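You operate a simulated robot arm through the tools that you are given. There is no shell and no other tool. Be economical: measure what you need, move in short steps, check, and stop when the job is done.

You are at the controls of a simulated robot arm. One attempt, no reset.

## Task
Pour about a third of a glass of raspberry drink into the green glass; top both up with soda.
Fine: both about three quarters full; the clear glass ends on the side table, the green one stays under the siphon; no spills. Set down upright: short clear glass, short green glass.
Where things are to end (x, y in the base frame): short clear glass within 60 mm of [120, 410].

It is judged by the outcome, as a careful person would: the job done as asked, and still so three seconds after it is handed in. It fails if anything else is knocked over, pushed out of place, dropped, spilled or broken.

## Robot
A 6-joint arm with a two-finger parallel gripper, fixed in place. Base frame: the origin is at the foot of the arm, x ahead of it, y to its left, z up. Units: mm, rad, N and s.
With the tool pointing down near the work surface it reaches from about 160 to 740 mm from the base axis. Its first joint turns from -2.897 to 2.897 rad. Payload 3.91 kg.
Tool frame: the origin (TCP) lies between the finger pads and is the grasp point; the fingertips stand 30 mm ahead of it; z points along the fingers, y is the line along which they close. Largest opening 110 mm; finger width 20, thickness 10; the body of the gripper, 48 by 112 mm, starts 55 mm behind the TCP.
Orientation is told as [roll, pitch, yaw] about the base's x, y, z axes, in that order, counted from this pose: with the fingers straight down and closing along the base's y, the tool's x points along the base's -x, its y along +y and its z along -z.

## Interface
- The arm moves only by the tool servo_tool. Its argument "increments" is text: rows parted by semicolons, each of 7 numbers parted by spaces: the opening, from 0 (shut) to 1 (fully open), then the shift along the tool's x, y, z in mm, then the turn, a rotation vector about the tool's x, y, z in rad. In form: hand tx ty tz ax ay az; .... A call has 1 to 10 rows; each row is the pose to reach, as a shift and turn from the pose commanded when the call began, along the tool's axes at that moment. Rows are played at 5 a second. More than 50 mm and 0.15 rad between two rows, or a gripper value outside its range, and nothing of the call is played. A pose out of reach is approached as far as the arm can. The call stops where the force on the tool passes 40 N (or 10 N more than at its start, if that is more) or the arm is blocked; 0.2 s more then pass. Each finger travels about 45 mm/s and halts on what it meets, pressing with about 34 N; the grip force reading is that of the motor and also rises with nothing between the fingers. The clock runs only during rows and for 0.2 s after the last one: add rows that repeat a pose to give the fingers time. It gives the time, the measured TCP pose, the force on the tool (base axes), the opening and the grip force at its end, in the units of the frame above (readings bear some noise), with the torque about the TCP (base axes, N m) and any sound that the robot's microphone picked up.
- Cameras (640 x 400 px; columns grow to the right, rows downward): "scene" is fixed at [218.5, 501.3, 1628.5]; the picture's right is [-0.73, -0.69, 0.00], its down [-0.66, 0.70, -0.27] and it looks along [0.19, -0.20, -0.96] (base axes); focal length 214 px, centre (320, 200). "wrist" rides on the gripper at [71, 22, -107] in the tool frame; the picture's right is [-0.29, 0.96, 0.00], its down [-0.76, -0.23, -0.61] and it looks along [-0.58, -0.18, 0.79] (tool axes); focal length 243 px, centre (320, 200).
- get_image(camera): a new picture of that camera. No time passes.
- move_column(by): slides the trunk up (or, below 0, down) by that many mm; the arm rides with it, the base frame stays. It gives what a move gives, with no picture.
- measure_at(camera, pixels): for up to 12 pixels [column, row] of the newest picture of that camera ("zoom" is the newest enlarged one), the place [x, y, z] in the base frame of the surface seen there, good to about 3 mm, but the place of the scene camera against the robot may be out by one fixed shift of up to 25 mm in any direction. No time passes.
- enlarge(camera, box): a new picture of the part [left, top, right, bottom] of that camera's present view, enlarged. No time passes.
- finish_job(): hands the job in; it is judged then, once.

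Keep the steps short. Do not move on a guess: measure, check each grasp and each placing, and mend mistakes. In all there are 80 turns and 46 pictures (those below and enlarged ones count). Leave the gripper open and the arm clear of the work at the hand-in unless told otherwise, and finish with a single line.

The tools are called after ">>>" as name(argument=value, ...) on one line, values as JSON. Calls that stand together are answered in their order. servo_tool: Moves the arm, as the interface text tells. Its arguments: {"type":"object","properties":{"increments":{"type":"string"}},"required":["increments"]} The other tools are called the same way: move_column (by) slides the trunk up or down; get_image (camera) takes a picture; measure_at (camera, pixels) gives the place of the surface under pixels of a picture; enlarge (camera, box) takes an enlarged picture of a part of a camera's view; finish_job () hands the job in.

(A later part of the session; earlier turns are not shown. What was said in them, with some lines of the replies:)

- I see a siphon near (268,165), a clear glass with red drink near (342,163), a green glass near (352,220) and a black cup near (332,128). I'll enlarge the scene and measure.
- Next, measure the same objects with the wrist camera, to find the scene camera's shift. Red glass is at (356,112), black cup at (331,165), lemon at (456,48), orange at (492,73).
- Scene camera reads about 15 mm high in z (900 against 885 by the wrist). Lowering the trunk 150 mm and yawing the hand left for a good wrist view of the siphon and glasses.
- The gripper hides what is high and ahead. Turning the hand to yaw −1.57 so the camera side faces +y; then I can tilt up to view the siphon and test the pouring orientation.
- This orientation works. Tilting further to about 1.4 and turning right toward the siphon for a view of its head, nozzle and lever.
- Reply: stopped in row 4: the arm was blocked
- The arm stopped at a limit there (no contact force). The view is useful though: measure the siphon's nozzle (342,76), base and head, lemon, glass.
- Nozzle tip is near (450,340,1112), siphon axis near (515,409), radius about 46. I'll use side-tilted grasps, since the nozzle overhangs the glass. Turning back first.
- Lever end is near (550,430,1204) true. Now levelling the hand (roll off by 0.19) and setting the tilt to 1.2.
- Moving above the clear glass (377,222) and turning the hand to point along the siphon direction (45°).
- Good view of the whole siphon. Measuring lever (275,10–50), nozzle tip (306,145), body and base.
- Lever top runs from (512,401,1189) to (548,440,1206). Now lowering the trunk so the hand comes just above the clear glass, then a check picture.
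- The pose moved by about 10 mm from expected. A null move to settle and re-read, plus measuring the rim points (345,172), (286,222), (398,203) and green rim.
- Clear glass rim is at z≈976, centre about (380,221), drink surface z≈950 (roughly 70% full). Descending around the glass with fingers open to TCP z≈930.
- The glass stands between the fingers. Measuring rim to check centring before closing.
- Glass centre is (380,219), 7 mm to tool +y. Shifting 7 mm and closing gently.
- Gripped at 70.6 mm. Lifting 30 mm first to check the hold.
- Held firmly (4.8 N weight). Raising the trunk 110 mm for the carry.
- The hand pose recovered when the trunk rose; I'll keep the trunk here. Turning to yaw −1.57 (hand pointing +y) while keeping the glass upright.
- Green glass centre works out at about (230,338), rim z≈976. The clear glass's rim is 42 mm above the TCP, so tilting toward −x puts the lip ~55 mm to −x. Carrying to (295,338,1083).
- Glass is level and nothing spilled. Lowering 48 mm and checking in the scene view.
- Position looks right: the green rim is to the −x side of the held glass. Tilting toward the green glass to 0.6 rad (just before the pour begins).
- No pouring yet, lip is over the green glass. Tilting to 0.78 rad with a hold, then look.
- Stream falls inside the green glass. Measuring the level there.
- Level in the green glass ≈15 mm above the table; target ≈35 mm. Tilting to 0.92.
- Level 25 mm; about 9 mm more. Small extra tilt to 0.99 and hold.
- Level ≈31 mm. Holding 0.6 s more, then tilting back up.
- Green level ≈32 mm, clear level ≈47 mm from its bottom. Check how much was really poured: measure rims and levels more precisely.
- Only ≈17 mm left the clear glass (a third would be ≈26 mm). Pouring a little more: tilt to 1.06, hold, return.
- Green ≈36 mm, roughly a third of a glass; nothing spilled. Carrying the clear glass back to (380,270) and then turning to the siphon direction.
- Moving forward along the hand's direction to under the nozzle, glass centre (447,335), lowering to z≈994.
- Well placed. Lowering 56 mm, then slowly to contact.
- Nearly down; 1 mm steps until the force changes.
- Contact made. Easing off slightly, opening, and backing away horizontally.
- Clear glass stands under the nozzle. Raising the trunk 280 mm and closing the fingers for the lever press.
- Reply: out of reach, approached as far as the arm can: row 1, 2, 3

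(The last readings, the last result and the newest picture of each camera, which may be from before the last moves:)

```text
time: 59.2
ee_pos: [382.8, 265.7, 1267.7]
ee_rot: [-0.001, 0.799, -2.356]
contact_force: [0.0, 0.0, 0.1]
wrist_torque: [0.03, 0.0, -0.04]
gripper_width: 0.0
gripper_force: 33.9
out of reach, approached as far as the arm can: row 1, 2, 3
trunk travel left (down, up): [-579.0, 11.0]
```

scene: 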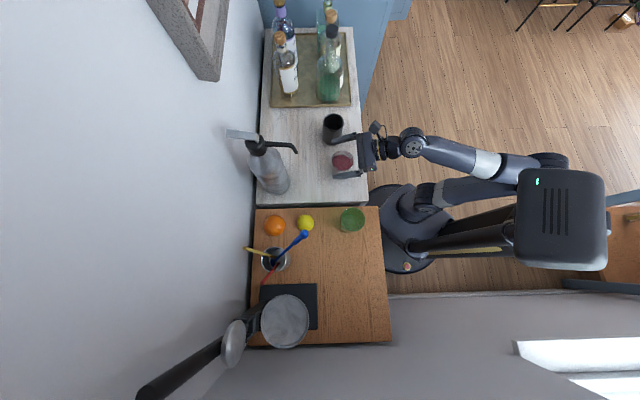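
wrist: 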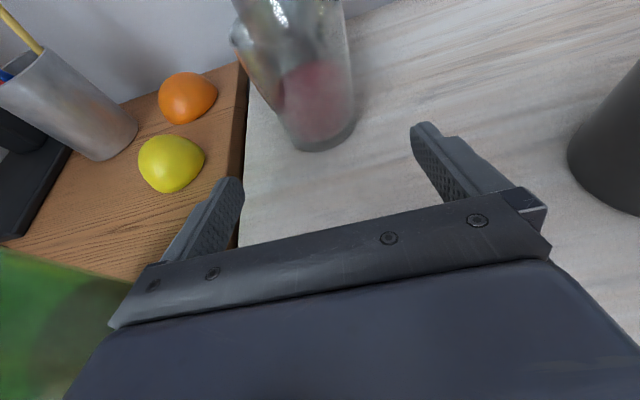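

Moving forward above the lever: TCP to (530,421,1255).

>>> servo_tool(increments="0 20 -1 23 0 0 0; 0 40 -2 46 0 0 0; 0 60 -3 70 0 0 0; 0 80 -4 93 0 0 0; 0 100 -5 116 0 0 0; 0 120 -5 139 0 0 0; 0 140 -5.7 162 0 0 0; 0 140 -5.7 162 0 0 0")

>>> get_image(camera="wrist")

>>> enlarge(camera="scene", box=[210, 100, 370, 200])

```text
time: 61.0
ee_pos: [525.2, 419.9, 1253.1]
ee_rot: [-0.006, 0.802, -2.35]
contact_force: [0.2, -0.2, 0.0]
wrist_torque: [-0.06, -0.04, -0.01]
gripper_width: 0.1
gripper_force: 34.1
trunk travel left (down, up): [-579.0, 11.0]
```

```text
17 pictures are left
```

wrist: 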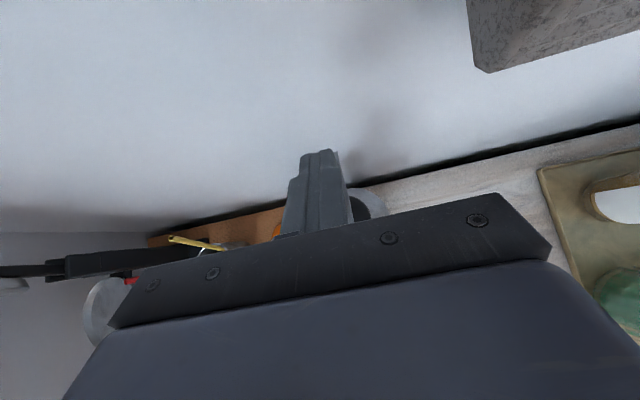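

```text
4.00 times, centred on (290, 150) of scene
```

zoom: 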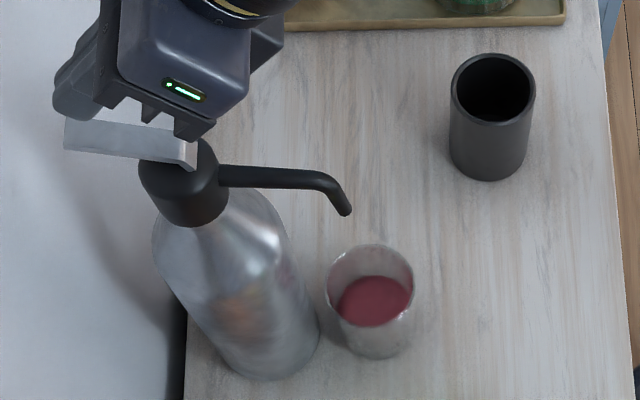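

Fingertips are above the lever (which shows at zoom (65–195,118–165)). Lowering 22 mm to near contact, trimming sideways 2.5 mm.

>>> servo_tool(increments="0 -7 1 7 0 0 0; 0 -12 2.5 11.5 0 0 0; 0 -16 2.5 15.3 0 0 0; 0 -16 2.5 15.3 0 0 0")

>>> servo_tool(increments="0 -1.5 0 1.4 0 0 0; 0 -3 0 2.8 0 0 0; 0 -4.4 0 4.2 0 0 0; 0 -4.4 0 4.2 0 0 0")

```text
time: 62.0
ee_pos: [527.0, 419.9, 1232.9]
ee_rot: [-0.004, 0.8, -2.355]
contact_force: [0.3, 0.6, -0.5]
wrist_torque: [0.0, 0.01, -0.02]
gripper_width: 0.0
gripper_force: 34.1
trunk travel left (down, up): [-579.0, 11.0]
```

```text
time: 63.0
ee_pos: [528.3, 420.3, 1226.8]
ee_rot: [-0.001, 0.799, -2.357]
contact_force: [0.4, -0.2, 1.5]
wrist_torque: [0.01, -0.01, 0.0]
gripper_width: 0.1
gripper_force: 34.3
trunk travel left (down, up): [-579.0, 11.0]
```

Light contact (1.5 N). Pressing 4 mm more, listening for the siphon.

>>> servo_tool(increments="0 -1.5 0 1.4 0 0 0; 0 -3 0 2.8 0 0 0; 0 -3 0 2.8 0 0 0")

```text
time: 63.9
ee_pos: [528.4, 422.5, 1222.5]
ee_rot: [-0.002, 0.8, -2.357]
contact_force: [0.8, 0.8, 3.5]
wrist_torque: [0.06, -0.03, 0.04]
gripper_width: 0.1
gripper_force: 34.0
trunk travel left (down, up): [-579.0, 11.0]
```

Spring resistance 3.5 N, no sound yet. Another 4 mm.

>>> servo_tool(increments="0 -1.5 0 1.4 0 0 0; 0 -3 0 2.8 0 0 0; 0 -3 0 2.8 0 0 0")

```text
time: 64.7
ee_pos: [528.5, 421.0, 1217.8]
ee_rot: [-0.002, 0.799, -2.356]
contact_force: [-1.1, 1.2, 3.2]
wrist_torque: [0.03, 0.02, 0.06]
gripper_width: 0.0
gripper_force: 34.1
trunk travel left (down, up): [-579.0, 11.0]
```

Still quiet; 4 mm more.

>>> servo_tool(increments="0 -1.5 0 1.4 0 0 0; 0 -3 0 2.8 0 0 0; 0 -3 0 2.8 0 0 0")

>>> enlarge(camera="scene", box=[210, 100, 370, 200])

```text
time: 65.5
ee_pos: [528.6, 420.6, 1217.2]
ee_rot: [-0.001, 0.806, -2.354]
contact_force: [-0.6, 5.1, 19.3]
wrist_torque: [0.35, -0.18, 0.03]
gripper_width: 0.0
gripper_force: 34.7
trunk travel left (down, up): [-579.0, 11.0]
```

```text
4.00 times, centred on (290, 150) of scene
```

zoom: 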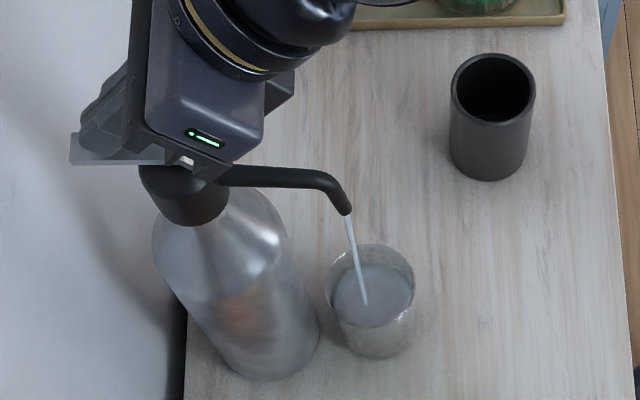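

Soda is flowing, straight into the glass. Measuring the level right now (no time passes).

>>> measure_at(camera="zoom", pixels=[[350, 290], [375, 310], [390, 285], [395, 300], [372, 245], [412, 285], [328, 290], [500, 300]])

```text
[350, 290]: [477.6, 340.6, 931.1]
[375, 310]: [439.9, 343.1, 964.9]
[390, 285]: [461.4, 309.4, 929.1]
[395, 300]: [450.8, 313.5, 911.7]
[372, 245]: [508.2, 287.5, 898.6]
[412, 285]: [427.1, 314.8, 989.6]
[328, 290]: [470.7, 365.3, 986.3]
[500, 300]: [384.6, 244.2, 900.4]
```

Readings are scattered by the stream; releasing the lever to check the level calmly.

>>> servo_tool(increments="0 9 0 -8.5 0 0 0; 0 9 0 -8.5 0 0 0; 0 9 0 -8.5 0 0 0")

>>> enlarge(camera="scene", box=[270, 145, 350, 195])

>>> measure_at(camera="zoom", pixels=[[260, 220], [280, 220], [270, 200], [300, 220], [250, 200], [280, 250], [240, 230], [310, 200], [265, 235], [290, 240]])

```text
time: 66.2
ee_pos: [528.5, 420.1, 1225.1]
ee_rot: [-0.002, 0.797, -2.357]
contact_force: [-1.0, -1.6, 1.2]
wrist_torque: [0.01, -0.03, -0.03]
gripper_width: 0.0
gripper_force: 34.8
trunk travel left (down, up): [-579.0, 11.0]
```

```text
8.00 times, centred on (310, 170) of scene
```

zoom: 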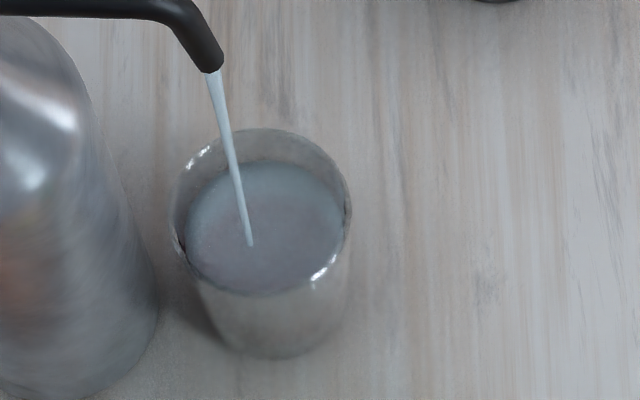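

```text
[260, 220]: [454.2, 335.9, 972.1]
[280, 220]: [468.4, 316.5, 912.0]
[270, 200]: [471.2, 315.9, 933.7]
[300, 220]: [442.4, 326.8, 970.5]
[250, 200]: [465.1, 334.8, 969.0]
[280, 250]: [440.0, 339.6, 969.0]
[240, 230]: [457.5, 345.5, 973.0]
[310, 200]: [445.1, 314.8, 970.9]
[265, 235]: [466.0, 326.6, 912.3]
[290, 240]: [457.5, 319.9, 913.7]
```

Level already ≈70 mm (about three quarters) and still flowing. Lifting fully off the lever at once.

>>> servo_tool(increments="0 22 0 -21 0 0 0")

>>> enlarge(camera="scene", box=[270, 145, 350, 195])

>>> measure_at(camera="zoom", pixels=[[260, 220], [280, 220], [270, 200], [300, 220], [250, 200], [280, 250], [240, 230], [310, 200], [265, 235], [290, 240]])

```text
time: 66.7
ee_pos: [529.1, 421.2, 1256.1]
ee_rot: [-0.003, 0.799, -2.352]
contact_force: [-1.2, 0.1, -0.7]
wrist_torque: [0.04, 0.0, 0.03]
gripper_width: 0.0
gripper_force: 33.7
trunk travel left (down, up): [-579.0, 11.0]
```

```text
8.00 times, centred on (310, 170) of scene
```

zoom: 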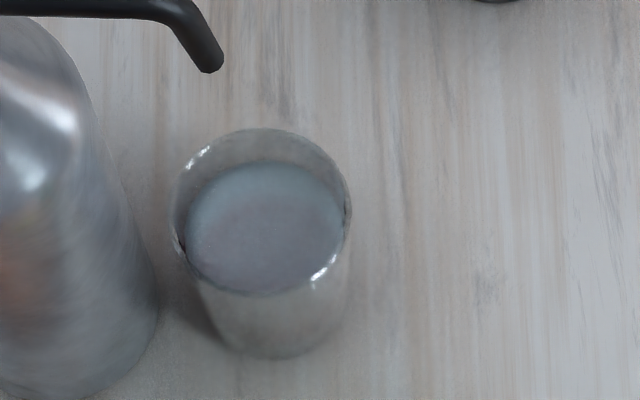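

```text
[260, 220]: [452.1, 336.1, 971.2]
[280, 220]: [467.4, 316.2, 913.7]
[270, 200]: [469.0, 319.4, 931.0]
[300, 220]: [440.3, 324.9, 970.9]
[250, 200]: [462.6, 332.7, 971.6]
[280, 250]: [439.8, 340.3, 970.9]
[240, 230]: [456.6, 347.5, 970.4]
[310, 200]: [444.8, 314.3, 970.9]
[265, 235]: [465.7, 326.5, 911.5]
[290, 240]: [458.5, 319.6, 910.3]
```

Flow stopped; level 71 mm, 20 mm under the rim: about three quarters. Retreating, opening, and setting tilt back to 1.19.

>>> servo_tool(increments="0 -20 0 -20 0 0 0; 0 -45 0 -45 0 0 0; 0 -70 0 -71 0 0 0; 0 -95 0 -97 0 0 0; 0 -120 0 -123 0 0 0; 0 -148 0 -152 0 0 0; 0 -148 0 -152 0 0 0")

>>> servo_tool(increments="0.3 0 0 0 0 0.1 0; 0.6 0 0 0 0 0.2 0; 0.9 0 0 0 0 0.3 0; 1 0 0 0 0 0.39 0; 1 0 0 0 0 0.39 0; 1 0 0 0 0 0.39 0; 1 0 0 0 0 0.39 0; 1 0 0 0 0 0.39 0")

>>> move_column(by=-280)

```text
time: 68.2
ee_pos: [376.5, 269.9, 1255.1]
ee_rot: [-0.005, 0.8, -2.357]
contact_force: [0.7, -0.3, -0.6]
wrist_torque: [0.0, -0.03, -0.02]
gripper_width: 0.1
gripper_force: 34.1
trunk travel left (down, up): [-579.0, 11.0]
```

```text
time: 70.0
ee_pos: [376.2, 271.7, 1257.4]
ee_rot: [-0.013, 1.15, -2.356]
contact_force: [0.9, -0.2, -0.8]
wrist_torque: [0.0, 0.0, -0.01]
gripper_width: 109.8
gripper_force: 0.1
trunk travel left (down, up): [-579.0, 11.0]
```

```text
time: 72.9
ee_pos: [376.4, 272.5, 978.1]
ee_rot: [-0.013, 1.151, -2.358]
contact_force: [1.2, 0.1, 0.8]
wrist_torque: [0.03, -0.03, -0.03]
gripper_width: 110.3
gripper_force: 0.0
trunk travel left (down, up): [-299.0, 291.0]
```

Lowering, then moving forward around the clear glass at (447,335).

>>> servo_tool(increments="1 -20 2 9 0 0.02 0; 1 -41 5 18 0 0.04 0; 1 -33 5 36 0 0.04 0; 1 -25 5 53 0 0.04 0; 1 -17 5 70 0 0.04 0; 1 -9 5 88 0 0.04 0; 1 -2 5.4 104.5 0 0.04 0; 1 -2 5.4 104.5 0 0.04 0")

>>> get_image(camera="wrist")

>>> measure_at(camera="wrist", pixels=[[226, 160], [402, 112], [300, 204], [325, 150], [215, 150], [395, 100]])

```text
time: 74.7
ee_pos: [448.5, 334.7, 934.6]
ee_rot: [-0.017, 1.19, -2.359]
contact_force: [0.2, 0.7, -0.7]
wrist_torque: [0.0, -0.03, -0.02]
gripper_width: 110.0
gripper_force: 0.0
trunk travel left (down, up): [-299.0, 291.0]
```

```text
12 pictures are left
```

wrist: 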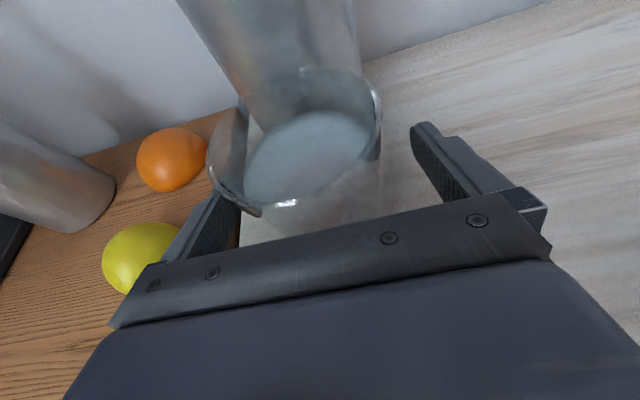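

```text
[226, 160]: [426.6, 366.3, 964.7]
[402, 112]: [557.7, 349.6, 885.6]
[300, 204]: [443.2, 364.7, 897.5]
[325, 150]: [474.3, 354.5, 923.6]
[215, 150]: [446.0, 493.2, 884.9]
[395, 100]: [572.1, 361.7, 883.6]
```

The glass appears exactly where it sat when held before. Closing.

>>> servo_tool(increments="0.8 0 0 0 0 0 0; 0.7 0 0 0 0 0 0; 0.6 0 0 0 0 0 0; 0.55 0 0 0 0 0 0; 0.5 0 0 0 0 0 0; 0.5 0 0 0 0 0 0; 0.5 3 0 -1.2 0 0 0; 0.5 8 0 -3.2 0 0 0; 0.5 15 0 -6 0 0 0; 0.5 15 0 -6 0 0 0")

```text
time: 76.9
ee_pos: [447.3, 334.4, 949.4]
ee_rot: [-0.015, 1.191, -2.357]
contact_force: [-0.1, -0.1, -4.7]
wrist_torque: [-0.01, -0.01, 0.0]
gripper_width: 70.2
gripper_force: 34.1
trunk travel left (down, up): [-299.0, 291.0]
```

Held (4.7 N). Backing out from under the nozzle, rising only gently.

>>> servo_tool(increments="0.5 1 0 -8 0 0 0; 0.5 2 0 -24 0 0 0; 0.5 4 0 -42 0 0 0; 0.5 6 0 -60 0 0 0; 0.5 8 0 -78 0 0 0; 0.5 10 0 -95 0 0 0; 0.5 11 0 -107 0 0 0; 0.5 34 0 -116 0 0 0; 0.5 71 0 -131 0 0 0; 0.5 71 0 -131 0 0 0")

>>> servo_tool(increments="0.5 0 0 0 0.06 0 -0.023; 0.5 0 0 0 0.15 0 -0.06; 0.5 0 0 0 0.25 0 -0.1; 0.5 0 0 0 0.35 0 -0.14; 0.5 0 0 0 0.45 0 -0.18; 0.5 0 0 0 0.55 0 -0.22; 0.5 0 0 0 0.65 0 -0.26; 0.5 0 0 0 0.71 0 -0.284; 0.5 0 0 0 0.733 0 -0.293; 0.5 0 0 0 0.733 0 -0.293")

```text
time: 79.1
ee_pos: [378.4, 267.7, 1064.6]
ee_rot: [-0.016, 1.191, -2.358]
contact_force: [0.0, 0.2, -4.6]
wrist_torque: [0.0, 0.02, -0.02]
gripper_width: 70.7
gripper_force: 34.3
trunk travel left (down, up): [-299.0, 291.0]
```

```text
time: 81.3
ee_pos: [379.7, 267.5, 1065.4]
ee_rot: [-0.011, 1.195, -1.562]
contact_force: [-0.2, 0.6, -3.3]
wrist_torque: [-0.02, 0.01, -0.06]
gripper_width: 70.5
gripper_force: 34.4
trunk travel left (down, up): [-299.0, 291.0]
```

Carrying to (120,410) in two smooth halves, passing well above the green glass.

>>> servo_tool(increments="0.5 1 -6 3 0 0 0; 0.5 4 -20 10 0 0 0; 0.5 8 -38 19 0 0 0; 0.5 12 -58 29 0 0 0; 0.5 16 -78 39 0 0 0; 0.5 20 -98 50 0 0 0; 0.5 24 -118 60 0 0 0; 0.5 26 -128 65 0 0 0; 0.5 26.4 -130 66 0 0 0")

>>> servo_tool(increments="0.5 1 -6 3 0 0 0; 0.5 4 -20 10 0 0 0; 0.5 8 -38 19 0 0 0; 0.5 12 -58 29 0 0 0; 0.5 16 -78 39 0 0 0; 0.5 20 -98 50 0 0 0; 0.5 24 -118 60 0 0 0; 0.5 26 -128 65 0 0 0; 0.5 26.4 -130 66 0 0 0; 0.5 26.4 -130 66 0 0 0")

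```text
time: 83.3
ee_pos: [251.2, 337.0, 1065.0]
ee_rot: [-0.009, 1.195, -1.565]
contact_force: [0.4, 0.3, -5.0]
wrist_torque: [-0.04, -0.03, 0.0]
gripper_width: 70.2
gripper_force: 34.0
trunk travel left (down, up): [-299.0, 291.0]
```

```text
time: 85.5
ee_pos: [117.6, 404.2, 1065.5]
ee_rot: [-0.011, 1.195, -1.564]
contact_force: [0.7, -0.4, -4.7]
wrist_torque: [-0.02, -0.01, 0.02]
gripper_width: 70.5
gripper_force: 33.4
trunk travel left (down, up): [-299.0, 291.0]
```

Above the target. Shifting 8 mm further from the green glass while lowering.

>>> servo_tool(increments="0.5 -10 -4 4 0 0 0; 0.5 -30 -8 12 0 0 0; 0.5 -52 -8 20.5 0 0 0; 0.5 -74 -8 29 0 0 0; 0.5 -94 -8 37 0 0 0; 0.5 -107 -8 42 0 0 0; 0.5 -113 -8 44.6 0 0 0; 0.5 -117 -8 46.2 0 0 0; 0.5 -117 -8 46.2 0 0 0")

```text
time: 87.5
ee_pos: [110.5, 404.4, 939.5]
ee_rot: [-0.009, 1.194, -1.563]
contact_force: [0.1, 0.3, -5.3]
wrist_torque: [0.0, 0.02, 0.0]
gripper_width: 70.6
gripper_force: 33.7
trunk travel left (down, up): [-299.0, 291.0]
```

>>> servo_tool(increments="0.5 -1.5 0 0.6 0 0 0; 0.5 -3 0 1.2 0 0 0; 0.5 -4 0 1.6 0 0 0; 0.5 -4 0 1.6 0 0 0")

```text
time: 88.5
ee_pos: [111.1, 405.9, 935.2]
ee_rot: [-0.011, 1.193, -1.563]
contact_force: [0.1, 0.3, -4.8]
wrist_torque: [-0.02, 0.01, 0.0]
gripper_width: 70.3
gripper_force: 33.7
trunk travel left (down, up): [-299.0, 291.0]
```

Not touching yet; 1 mm steps further.

>>> servo_tool(increments="0.5 -1 0 0.4 0 0 0; 0.5 -1.8 0 0.7 0 0 0; 0.5 -2.4 0 0.9 0 0 0; 0.5 -2.4 0 0.9 0 0 0")

```text
time: 89.5
ee_pos: [108.9, 405.0, 934.2]
ee_rot: [-0.012, 1.202, -1.564]
contact_force: [4.1, -0.2, 18.2]
wrist_torque: [-0.49, 0.05, 0.21]
gripper_width: 70.6
gripper_force: 33.8
trunk travel left (down, up): [-299.0, 291.0]
```

Contact. Easing up 1.2 mm, opening, and backing out along −y.

>>> servo_tool(increments="0.5 1.1 0 -0.4 0 0 0; 0.6 1.1 0 -0.4 0 0 0; 0.75 1.1 0 -0.4 0 0 0; 1 1.1 0 -0.4 0 0 0; 1 1.1 0 -0.4 0 0 0; 1 1.1 0 -0.4 0 0 0")

>>> servo_tool(increments="1 -5 0 -12 0 0 0; 1 -12 0 -30 0 0 0; 1 -20 0 -50 0 0 0; 1 -28 0 -70 0 0 0; 1 -35 0 -88 0 0 0; 1 -35 0 -88 0 0 0")

>>> get_image(camera="scene")

```text
time: 90.9
ee_pos: [108.7, 404.9, 934.6]
ee_rot: [-0.011, 1.196, -1.563]
contact_force: [1.1, -0.5, 0.2]
wrist_torque: [-0.02, 0.03, 0.03]
gripper_width: 110.2
gripper_force: 0.0
trunk travel left (down, up): [-299.0, 291.0]
```

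```text
time: 92.3
ee_pos: [112.8, 308.9, 933.2]
ee_rot: [-0.011, 1.195, -1.565]
contact_force: [0.3, 0.3, 0.2]
wrist_torque: [0.0, -0.02, -0.01]
gripper_width: 110.0
gripper_force: 0.1
trunk travel left (down, up): [-299.0, 291.0]
```

```text
11 pictures are left
```

scene: 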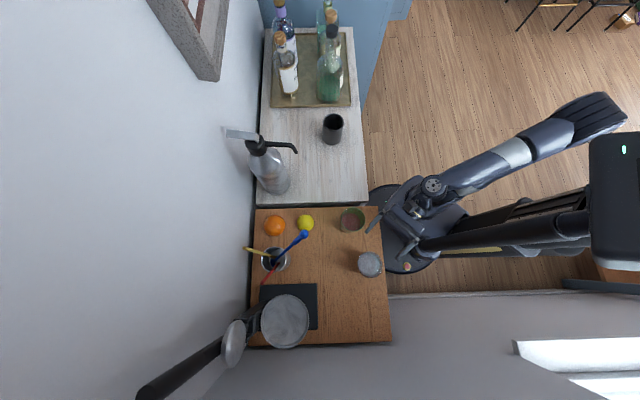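

Clear glass stands on the side table at scene (369,264). Now rising and moving over the green glass at (230,339).

>>> servo_tool(increments="1 25 0 -10 0 0 0; 1 50 0 -20 0 0 0; 1 76 0 -30 0 0 0; 1 79 30 -23 0 0 0; 1 82 60 -15 0 0 0; 1 85 90 -8 0 0 0; 1 87 117 -1.6 0 0 0; 1 87 117 -1.6 0 0 0")

>>> get_image(camera="wrist")

>>> measure_at(camera="wrist", pixels=[[340, 172], [345, 178], [290, 230], [286, 215], [398, 206], [395, 215], [345, 215], [320, 220]])

```text
time: 94.1
ee_pos: [230.9, 341.7, 1014.7]
ee_rot: [-0.011, 1.196, -1.564]
contact_force: [0.2, -0.4, 0.1]
wrist_torque: [-0.03, 0.0, 0.01]
gripper_width: 110.1
gripper_force: 0.1
trunk travel left (down, up): [-299.0, 291.0]
```

```text
10 pictures are left
```

wrist: 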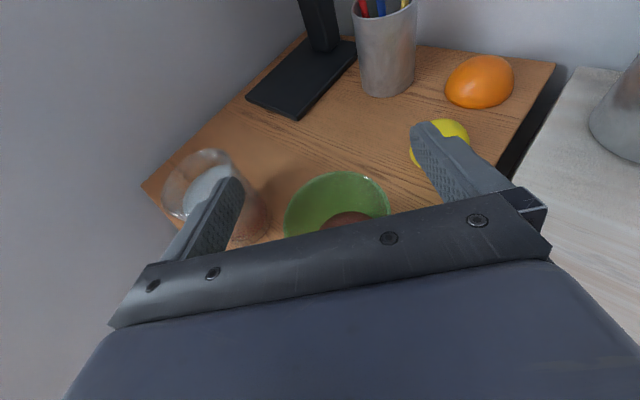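

```text
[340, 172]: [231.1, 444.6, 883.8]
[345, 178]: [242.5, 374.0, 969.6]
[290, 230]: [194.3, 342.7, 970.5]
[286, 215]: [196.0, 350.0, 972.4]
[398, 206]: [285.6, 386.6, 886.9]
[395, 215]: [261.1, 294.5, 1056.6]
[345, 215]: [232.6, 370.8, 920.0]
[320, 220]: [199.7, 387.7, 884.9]
```

Green rim centre (230.5,339): the hand is centred. Descending to z≈934.

>>> servo_tool(increments="1 -19 0 6 0 0 0; 1 -38 0 13 0 0 0; 1 -57 0 20 0 0 0; 1 -76 0 27.5 0 0 0; 1 -76 0 27.5 0 0 0; 0.8 -76 0 27.5 0 0 0; 0.7 -76 0 27.5 0 0 0; 0.6 -76 0 27.5 0 0 0; 0.5 -76 0 27.5 0 0 0; 0.5 -76 0 27.5 0 0 0")

>>> servo_tool(increments="0.5 0 0 0 0 0 0; 0.5 5 0 -2 0 0 0; 0.5 15 0 -6 0 0 0; 0.5 15 0 -6 0 0 0")

```text
time: 96.3
ee_pos: [230.2, 339.1, 932.5]
ee_rot: [-0.01, 1.195, -1.564]
contact_force: [0.1, -0.5, -0.3]
wrist_torque: [0.04, -0.02, -0.03]
gripper_width: 69.8
gripper_force: 33.6
trunk travel left (down, up): [-299.0, 291.0]
```

```text
time: 97.3
ee_pos: [228.4, 339.8, 949.5]
ee_rot: [-0.011, 1.196, -1.563]
contact_force: [-0.3, -0.6, -3.3]
wrist_torque: [-0.02, 0.01, -0.02]
gripper_width: 70.1
gripper_force: 33.7
trunk travel left (down, up): [-299.0, 291.0]
```

Held (3.3 N). Lifting and carrying back to (380,268).

>>> servo_tool(increments="0.5 20 0 -8 0 0 0; 0.5 50 0 -20 0 0 0; 0.5 75 0 -30 0 0 0; 0.5 87 4 -36 0 0 0; 0.5 84 22 -45 0 0 0; 0.5 79 48 -57 0 0 0; 0.5 74 76 -69 0 0 0; 0.5 69 104 -81 0 0 0; 0.5 65 132 -93 0 0 0; 0.5 62 152 -102 0 0 0")

>>> servo_tool(increments="0.5 0 0 0 -0.06 0 0.023; 0.5 0 0 0 -0.15 0 0.058; 0.5 0 0 0 -0.25 0 0.097; 0.5 0 0 0 -0.35 0 0.137; 0.5 0 0 0 -0.45 0 0.176; 0.5 0 0 0 -0.55 0 0.215; 0.5 0 0 0 -0.65 0 0.255; 0.5 0 0 0 -0.71 0 0.28; 0.5 0 0 0 -0.737 0 0.29; 0.5 0 0 0 -0.737 0 0.29")

```text
time: 99.5
ee_pos: [381.2, 269.5, 1043.7]
ee_rot: [-0.01, 1.195, -1.564]
contact_force: [0.5, -0.8, -3.8]
wrist_torque: [-0.01, -0.03, 0.02]
gripper_width: 69.9
gripper_force: 33.7
trunk travel left (down, up): [-299.0, 291.0]
```

```text
time: 101.7
ee_pos: [383.0, 272.2, 1044.1]
ee_rot: [-0.006, 1.191, -2.352]
contact_force: [0.5, 0.1, -2.7]
wrist_torque: [-0.04, -0.02, -0.01]
gripper_width: 69.9
gripper_force: 34.2
trunk travel left (down, up): [-299.0, 291.0]
```

Moving forward to under the nozzle again, lowering as before.

>>> servo_tool(increments="0.5 -10 0 10 0 0 0; 0.5 -20 0 25 0 0 0; 0.5 -22 0 42 0 0 0; 0.5 -20 0 60 0 0 0; 0.5 -17 1 78 0 0 0; 0.5 -14 1 93 0 0 0; 0.5 -12.2 1 101.5 0 0 0; 0.5 -12.2 1 101.5 0 0 0")

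>>> servo_tool(increments="0.5 -14 0 5.5 0 0 0; 0.5 -30 0 12 0 0 0; 0.5 -43 0 17 0 0 0; 0.5 -50 0 20 0 0 0; 0.5 -54 0 21.6 0 0 0; 0.5 -54 0 21.6 0 0 0")

```text
time: 103.5
ee_pos: [443.8, 334.7, 996.5]
ee_rot: [-0.008, 1.193, -2.353]
contact_force: [0.1, -0.6, -3.4]
wrist_torque: [0.0, 0.0, 0.01]
gripper_width: 69.7
gripper_force: 34.2
trunk travel left (down, up): [-299.0, 291.0]
```

```text
time: 104.9
ee_pos: [445.0, 334.3, 938.7]
ee_rot: [-0.008, 1.192, -2.353]
contact_force: [-0.6, 0.8, -3.1]
wrist_torque: [-0.02, -0.02, -0.02]
gripper_width: 69.6
gripper_force: 33.9
trunk travel left (down, up): [-299.0, 291.0]
```

Lowering the last 5–6 mm in small steps, watching the force.

>>> servo_tool(increments="0.5 -2 0 0.8 0 0 0; 0.5 -3.5 0 1.4 0 0 0; 0.5 -4.6 0 1.8 0 0 0; 0.5 -4.6 0 1.8 0 0 0")

```text
time: 105.9
ee_pos: [445.3, 333.0, 933.2]
ee_rot: [-0.007, 1.192, -2.352]
contact_force: [-0.8, 0.4, -4.2]
wrist_torque: [-0.01, 0.02, -0.03]
gripper_width: 70.1
gripper_force: 34.6
trunk travel left (down, up): [-299.0, 291.0]
```

>>> servo_tool(increments="0.5 -0.8 0 0.3 0 0 0; 0.5 -1.6 0 0.6 0 0 0; 0.5 -2.2 0 0.9 0 0 0; 0.5 -2.2 0 0.9 0 0 0")

```text
time: 106.9
ee_pos: [444.7, 334.5, 932.2]
ee_rot: [-0.006, 1.197, -2.352]
contact_force: [-1.7, -1.5, 14.2]
wrist_torque: [-0.03, 0.05, -0.03]
gripper_width: 69.7
gripper_force: 33.9
trunk travel left (down, up): [-299.0, 291.0]
```

Contact. Easing, opening, backing out, then raising the trunk.

>>> servo_tool(increments="0.5 0.9 0 -0.3 0 0 0; 0.6 0.9 0 -0.3 0 0 0; 0.75 0.9 0 -0.3 0 0 0; 1 0.9 0 -0.3 0 0 0; 1 0.9 0 -0.3 0 0 0; 1 0.9 0 -0.3 0 0 0")

>>> servo_tool(increments="1 -5 0 -12 0 0 0; 1 -12 0 -30 0 0 0; 1 -20 0 -50 0 0 0; 1 -28 0 -70 0 0 0; 1 -36 0 -90 0 0 0; 1 -36 0 -90 0 0 0")

>>> move_column(by=280)

>>> servo_tool(increments="0.7 12 0 -5 0 -0.1 0; 0.4 24 0 -10 0 -0.2 0; 0.1 36 0 -14 0 -0.3 0; 0 50 0 -19 0 -0.39 0; 0 50 0 -19 0 -0.39 0; 0 50 0 -19 0 -0.39 0; 0 50 0 -19 0 -0.39 0; 0 50 0 -19 0 -0.39 0")

>>> enlarge(camera="scene", box=[270, 145, 350, 195])

```text
time: 108.3
ee_pos: [444.9, 334.8, 931.5]
ee_rot: [-0.007, 1.191, -2.35]
contact_force: [0.5, -0.3, -0.2]
wrist_torque: [-0.01, 0.0, 0.02]
gripper_width: 110.0
gripper_force: 0.1
trunk travel left (down, up): [-299.0, 291.0]
```

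```text
time: 109.7
ee_pos: [377.1, 264.4, 928.2]
ee_rot: [-0.007, 1.191, -2.352]
contact_force: [0.1, 0.7, -0.8]
wrist_torque: [0.0, 0.02, 0.04]
gripper_width: 110.0
gripper_force: 0.1
trunk travel left (down, up): [-299.0, 291.0]
```

```text
time: 112.5
ee_pos: [375.8, 264.7, 1207.9]
ee_rot: [-0.006, 1.19, -2.35]
contact_force: [1.0, 0.0, 0.3]
wrist_torque: [-0.03, -0.03, -0.02]
gripper_width: 110.2
gripper_force: 0.0
trunk travel left (down, up): [-579.0, 11.0]
```

```text
time: 114.3
ee_pos: [378.0, 264.4, 1261.4]
ee_rot: [-0.002, 0.804, -2.348]
contact_force: [0.1, -0.5, -0.4]
wrist_torque: [-0.04, 0.0, 0.03]
gripper_width: 0.1
gripper_force: 33.9
out of reach, approached as far as the arm can: row 1, 2, 3
trunk travel left (down, up): [-579.0, 11.0]
```

```text
8.00 times, centred on (310, 170) of scene
```

zoom: 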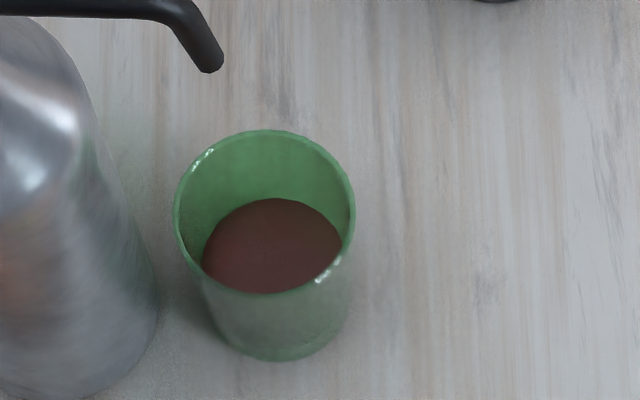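

Green glass stands in the same place under the nozzle. Moving back above the lever.

>>> servo_tool(increments="0 20 0 23 0 0 0; 0 41 -1 46 0 0 0; 0 62 -1 70 0 0 0; 0 83 -2 93 0 0 0; 0 104 -2 116 0 0 0; 0 124 -3 140 0 0 0; 0 144 -3 162.6 0 0 0; 0 144 -3 162.6 0 0 0")

>>> servo_tool(increments="0 -7 0 6.8 0 0 0; 0 -14 0 13.5 0 0 0; 0 -14 0 13.5 0 0 0")

```text
time: 116.1
ee_pos: [526.0, 422.6, 1251.3]
ee_rot: [-0.005, 0.805, -2.347]
contact_force: [0.3, 0.6, -0.3]
wrist_torque: [0.0, 0.01, 0.0]
gripper_width: 0.0
gripper_force: 33.5
trunk travel left (down, up): [-579.0, 11.0]
```

```text
time: 116.9
ee_pos: [527.9, 421.2, 1231.6]
ee_rot: [-0.004, 0.804, -2.349]
contact_force: [0.4, 0.8, -0.7]
wrist_torque: [0.0, -0.03, -0.02]
gripper_width: 0.0
gripper_force: 34.1
trunk travel left (down, up): [-579.0, 11.0]
```

Short press: down 13.5 mm, hold 0.4 s, then straight up again.

>>> servo_tool(increments="0 -3.6 0 3.5 0 0 0; 0 -7.2 0 6.9 0 0 0; 0 -9.7 0 9.4 0 0 0; 0 -9.7 0 9.4 0 0 0; 0 -9.7 0 9.4 0 0 0; 0 8 0 -8 0 0 0")

>>> enlarge(camera="scene", box=[270, 145, 350, 195])

>>> measure_at(camera="zoom", pixels=[[260, 240], [280, 240], [300, 240], [250, 255], [280, 260], [240, 245], [310, 230], [265, 260]])

```text
time: 118.3
ee_pos: [526.6, 420.6, 1242.9]
ee_rot: [-0.004, 0.801, -2.347]
contact_force: [-0.1, 0.7, -0.2]
wrist_torque: [0.02, -0.01, 0.0]
gripper_width: 0.1
gripper_force: 34.6
trunk travel left (down, up): [-579.0, 11.0]
```

```text
8.00 times, centred on (310, 170) of scene
```

zoom: 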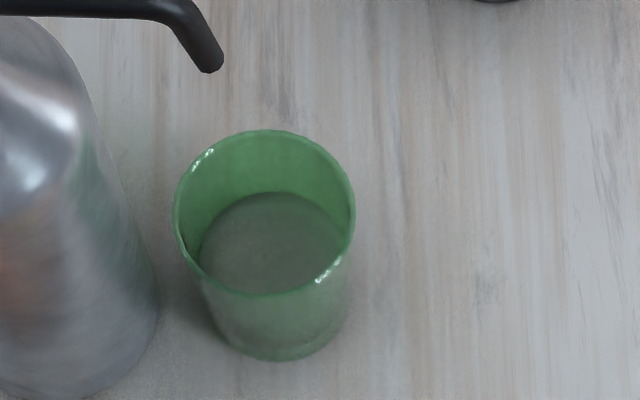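

```text
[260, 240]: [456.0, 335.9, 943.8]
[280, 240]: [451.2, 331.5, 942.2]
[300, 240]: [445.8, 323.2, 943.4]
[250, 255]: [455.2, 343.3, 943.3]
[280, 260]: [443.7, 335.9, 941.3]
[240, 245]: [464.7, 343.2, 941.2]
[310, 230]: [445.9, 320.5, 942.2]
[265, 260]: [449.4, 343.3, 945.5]
```

+7 mm (now 43 mm). Target 70. A longer press: hold 1 s.

>>> servo_tool(increments="0 -9 0 8.7 0 0 0; 0 -17.7 0 17.1 0 0 0; 0 -17.7 0 17.1 0 0 0; 0 -17.7 0 17.1 0 0 0; 0 -17.7 0 17.1 0 0 0; 0 -17.7 0 17.1 0 0 0; 0 -17.7 0 17.1 0 0 0; 0 0 0 0 0 0 0")

>>> enlarge(camera="scene", box=[270, 145, 350, 195])

>>> measure_at(camera="zoom", pixels=[[260, 240], [280, 240], [300, 240], [250, 255], [280, 260], [240, 245], [310, 230], [250, 210]])

```text
time: 120.1
ee_pos: [527.6, 421.1, 1244.0]
ee_rot: [-0.001, 0.802, -2.347]
contact_force: [-0.4, -0.3, -0.1]
wrist_torque: [0.0, -0.05, 0.01]
gripper_width: 0.0
gripper_force: 34.0
trunk travel left (down, up): [-579.0, 11.0]
```

```text
8.00 times, centred on (310, 170) of scene
```

zoom: 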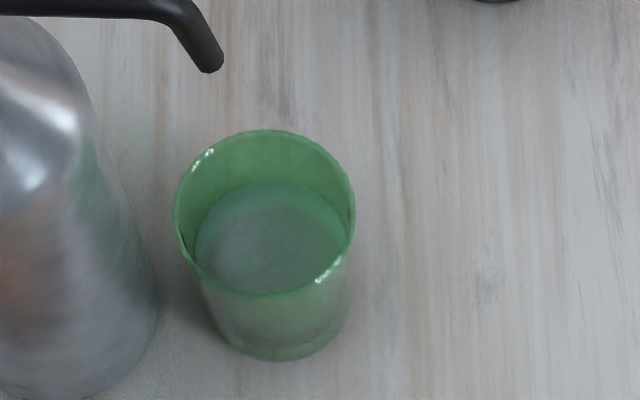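

```text
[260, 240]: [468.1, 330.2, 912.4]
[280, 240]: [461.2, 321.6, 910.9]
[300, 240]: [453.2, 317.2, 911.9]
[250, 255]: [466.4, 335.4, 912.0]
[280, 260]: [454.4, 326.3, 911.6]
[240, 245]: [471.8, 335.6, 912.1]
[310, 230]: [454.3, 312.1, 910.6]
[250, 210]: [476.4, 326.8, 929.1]
```

The readings now see the inner bottom (≈911, i.e. base thickness ≈11 mm). Trying other points for the surface.

>>> measure_at(camera="zoom", pixels=[[210, 240], [220, 260], [240, 275], [265, 285], [300, 275], [325, 260], [335, 235], [320, 205], [290, 190], [265, 188], [230, 205], [212, 225]])

```text
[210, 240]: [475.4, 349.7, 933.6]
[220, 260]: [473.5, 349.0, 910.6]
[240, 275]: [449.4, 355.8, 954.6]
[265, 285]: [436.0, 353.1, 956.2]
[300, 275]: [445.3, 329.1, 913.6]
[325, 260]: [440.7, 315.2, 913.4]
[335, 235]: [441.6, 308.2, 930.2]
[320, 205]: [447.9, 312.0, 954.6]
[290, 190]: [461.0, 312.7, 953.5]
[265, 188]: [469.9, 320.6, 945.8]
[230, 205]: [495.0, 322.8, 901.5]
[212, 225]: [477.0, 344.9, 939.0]
```

Level ≈55 mm; 16 mm to go. Same press with 0.4 s longer hold.

>>> servo_tool(increments="0 -9 0 8.7 0 0 0; 0 -18 0 17.4 0 0 0; 0 -18 0 17.4 0 0 0; 0 -18 0 17.4 0 0 0; 0 -18 0 17.4 0 0 0; 0 -18 0 17.4 0 0 0; 0 -18 0 17.4 0 0 0; 0 -18 0 17.4 0 0 0; 0 -18 0 17.4 0 0 0; 0 0 0 0 0 0 0")

>>> enlarge(camera="scene", box=[270, 145, 350, 195])

>>> measure_at(camera="zoom", pixels=[[240, 275], [265, 285], [240, 230], [260, 220], [320, 205], [290, 190], [300, 220], [250, 200], [280, 250], [310, 200], [270, 180], [290, 175]])

```text
time: 122.3
ee_pos: [526.7, 423.0, 1246.2]
ee_rot: [-0.001, 0.801, -2.347]
contact_force: [-0.7, 0.2, 0.3]
wrist_torque: [0.0, 0.0, 0.01]
gripper_width: 0.0
gripper_force: 34.0
trunk travel left (down, up): [-579.0, 11.0]
```

```text
8.00 times, centred on (310, 170) of scene
```

zoom: 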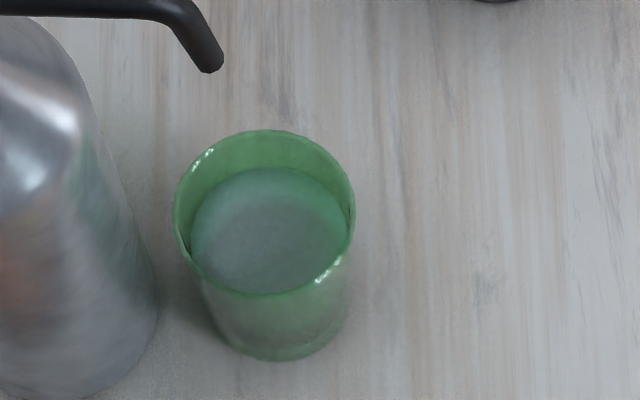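

```text
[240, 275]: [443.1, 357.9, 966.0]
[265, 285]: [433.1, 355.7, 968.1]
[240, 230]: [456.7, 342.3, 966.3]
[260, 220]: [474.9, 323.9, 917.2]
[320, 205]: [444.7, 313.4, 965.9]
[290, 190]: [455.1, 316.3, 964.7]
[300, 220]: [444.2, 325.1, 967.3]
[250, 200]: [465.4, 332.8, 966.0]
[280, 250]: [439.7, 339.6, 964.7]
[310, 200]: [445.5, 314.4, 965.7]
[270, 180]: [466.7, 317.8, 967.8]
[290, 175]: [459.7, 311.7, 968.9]
```

Level 66 mm (≈0.69). One very short press for another ≈5 mm.

>>> servo_tool(increments="0 -9 0 8.7 0 0 0; 0 -18.5 0 17.9 0 0 0; 0 -18.5 0 17.9 0 0 0; 0 0 0 0 0 0 0")

>>> enlarge(camera="scene", box=[270, 145, 350, 195])

>>> measure_at(camera="zoom", pixels=[[240, 275], [265, 285], [240, 230], [320, 205], [290, 190], [300, 220], [250, 200], [280, 250], [310, 200], [270, 180]])

```text
time: 123.3
ee_pos: [528.4, 420.7, 1244.6]
ee_rot: [-0.004, 0.802, -2.347]
contact_force: [0.3, 0.1, -0.9]
wrist_torque: [0.0, 0.01, 0.04]
gripper_width: 0.0
gripper_force: 33.9
trunk travel left (down, up): [-579.0, 11.0]
```

```text
8.00 times, centred on (310, 170) of scene
```

zoom: 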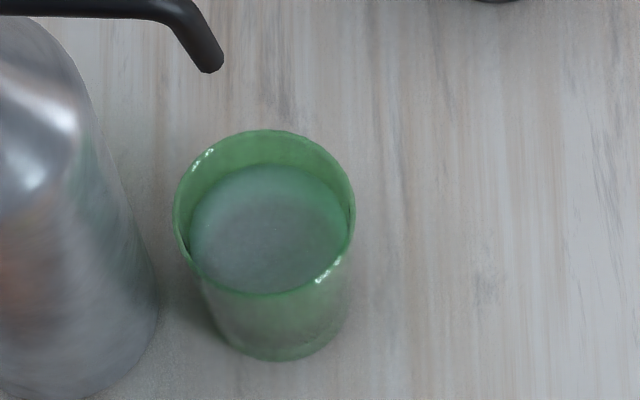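

```text
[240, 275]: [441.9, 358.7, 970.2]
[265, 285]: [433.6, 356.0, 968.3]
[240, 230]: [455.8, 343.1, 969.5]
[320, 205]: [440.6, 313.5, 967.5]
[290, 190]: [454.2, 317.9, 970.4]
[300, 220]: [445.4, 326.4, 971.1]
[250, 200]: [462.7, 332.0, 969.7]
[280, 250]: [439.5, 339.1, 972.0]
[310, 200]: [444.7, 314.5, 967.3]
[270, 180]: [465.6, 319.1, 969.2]
```

Level ≈70 mm, about three quarters. Retreating and opening the hand, then a final look.

>>> servo_tool(increments="0 -18 0 -26 0 0 0; 0 -45 0 -52 0 0 0; 0 -70 0 -78 0 0 0; 0 -95 0 -104 0 0 0; 0 -120 0 -130 0 0 0; 0 -148 0 -158 0 0 0; 0 -148 0 -158 0 0 0")

>>> servo_tool(increments="0.3 0 0 -10 0 0 0; 0.6 0 0 -20 0 0 0; 0.8 0 0 -20 0 0 0; 1 0 0 -20 0 0 0; 1 0 0 -20 0 0 0; 1 0 0 -20 0 0 0; 1 0 0 -20 0 0 0; 1 0 0 -20 0 0 0; 1 0 0 -20 0 0 0; 1 0 0 -20 0 0 0")

>>> get_image(camera="scene")

>>> measure_at(camera="scene", pixels=[[369, 262], [370, 265], [372, 268], [366, 260], [367, 266], [374, 262], [342, 170], [309, 172]])

```text
time: 124.9
ee_pos: [374.5, 268.1, 1246.6]
ee_rot: [-0.005, 0.801, -2.348]
contact_force: [-1.5, -0.3, 0.3]
wrist_torque: [0.0, 0.0, 0.01]
gripper_width: 0.0
gripper_force: 33.9
trunk travel left (down, up): [-579.0, 11.0]
```

```text
time: 127.1
ee_pos: [365.5, 259.6, 1261.6]
ee_rot: [-0.004, 0.802, -2.35]
contact_force: [0.6, -0.1, -0.3]
wrist_torque: [0.0, -0.03, 0.04]
gripper_width: 109.8
gripper_force: 0.1
trunk travel left (down, up): [-579.0, 11.0]
```

```text
4 pictures are left
```

scene: 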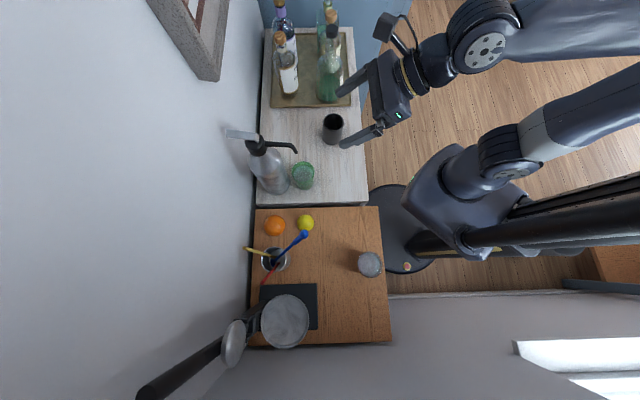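

```text
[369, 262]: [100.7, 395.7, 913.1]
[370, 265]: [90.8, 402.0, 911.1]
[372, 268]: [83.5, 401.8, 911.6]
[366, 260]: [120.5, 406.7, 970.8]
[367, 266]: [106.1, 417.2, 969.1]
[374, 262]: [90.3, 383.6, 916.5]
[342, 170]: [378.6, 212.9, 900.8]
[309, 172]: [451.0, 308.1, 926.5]
```

Both glasses stand upright at about 70 mm level: clear at about (109,405), green under the nozzle. The lever is up, nothing is spilled or displaced, and the hand is open and clear. Handing in.

>>> finish_job()

```text
The job is handed in.
```

Done: about a third of a glass of raspberry drink was poured into the green glass, both glasses were topped up with soda to about three quarters, the clear glass is on the side table near (109, 405), the green glass is under the siphon, and I saw no spills.
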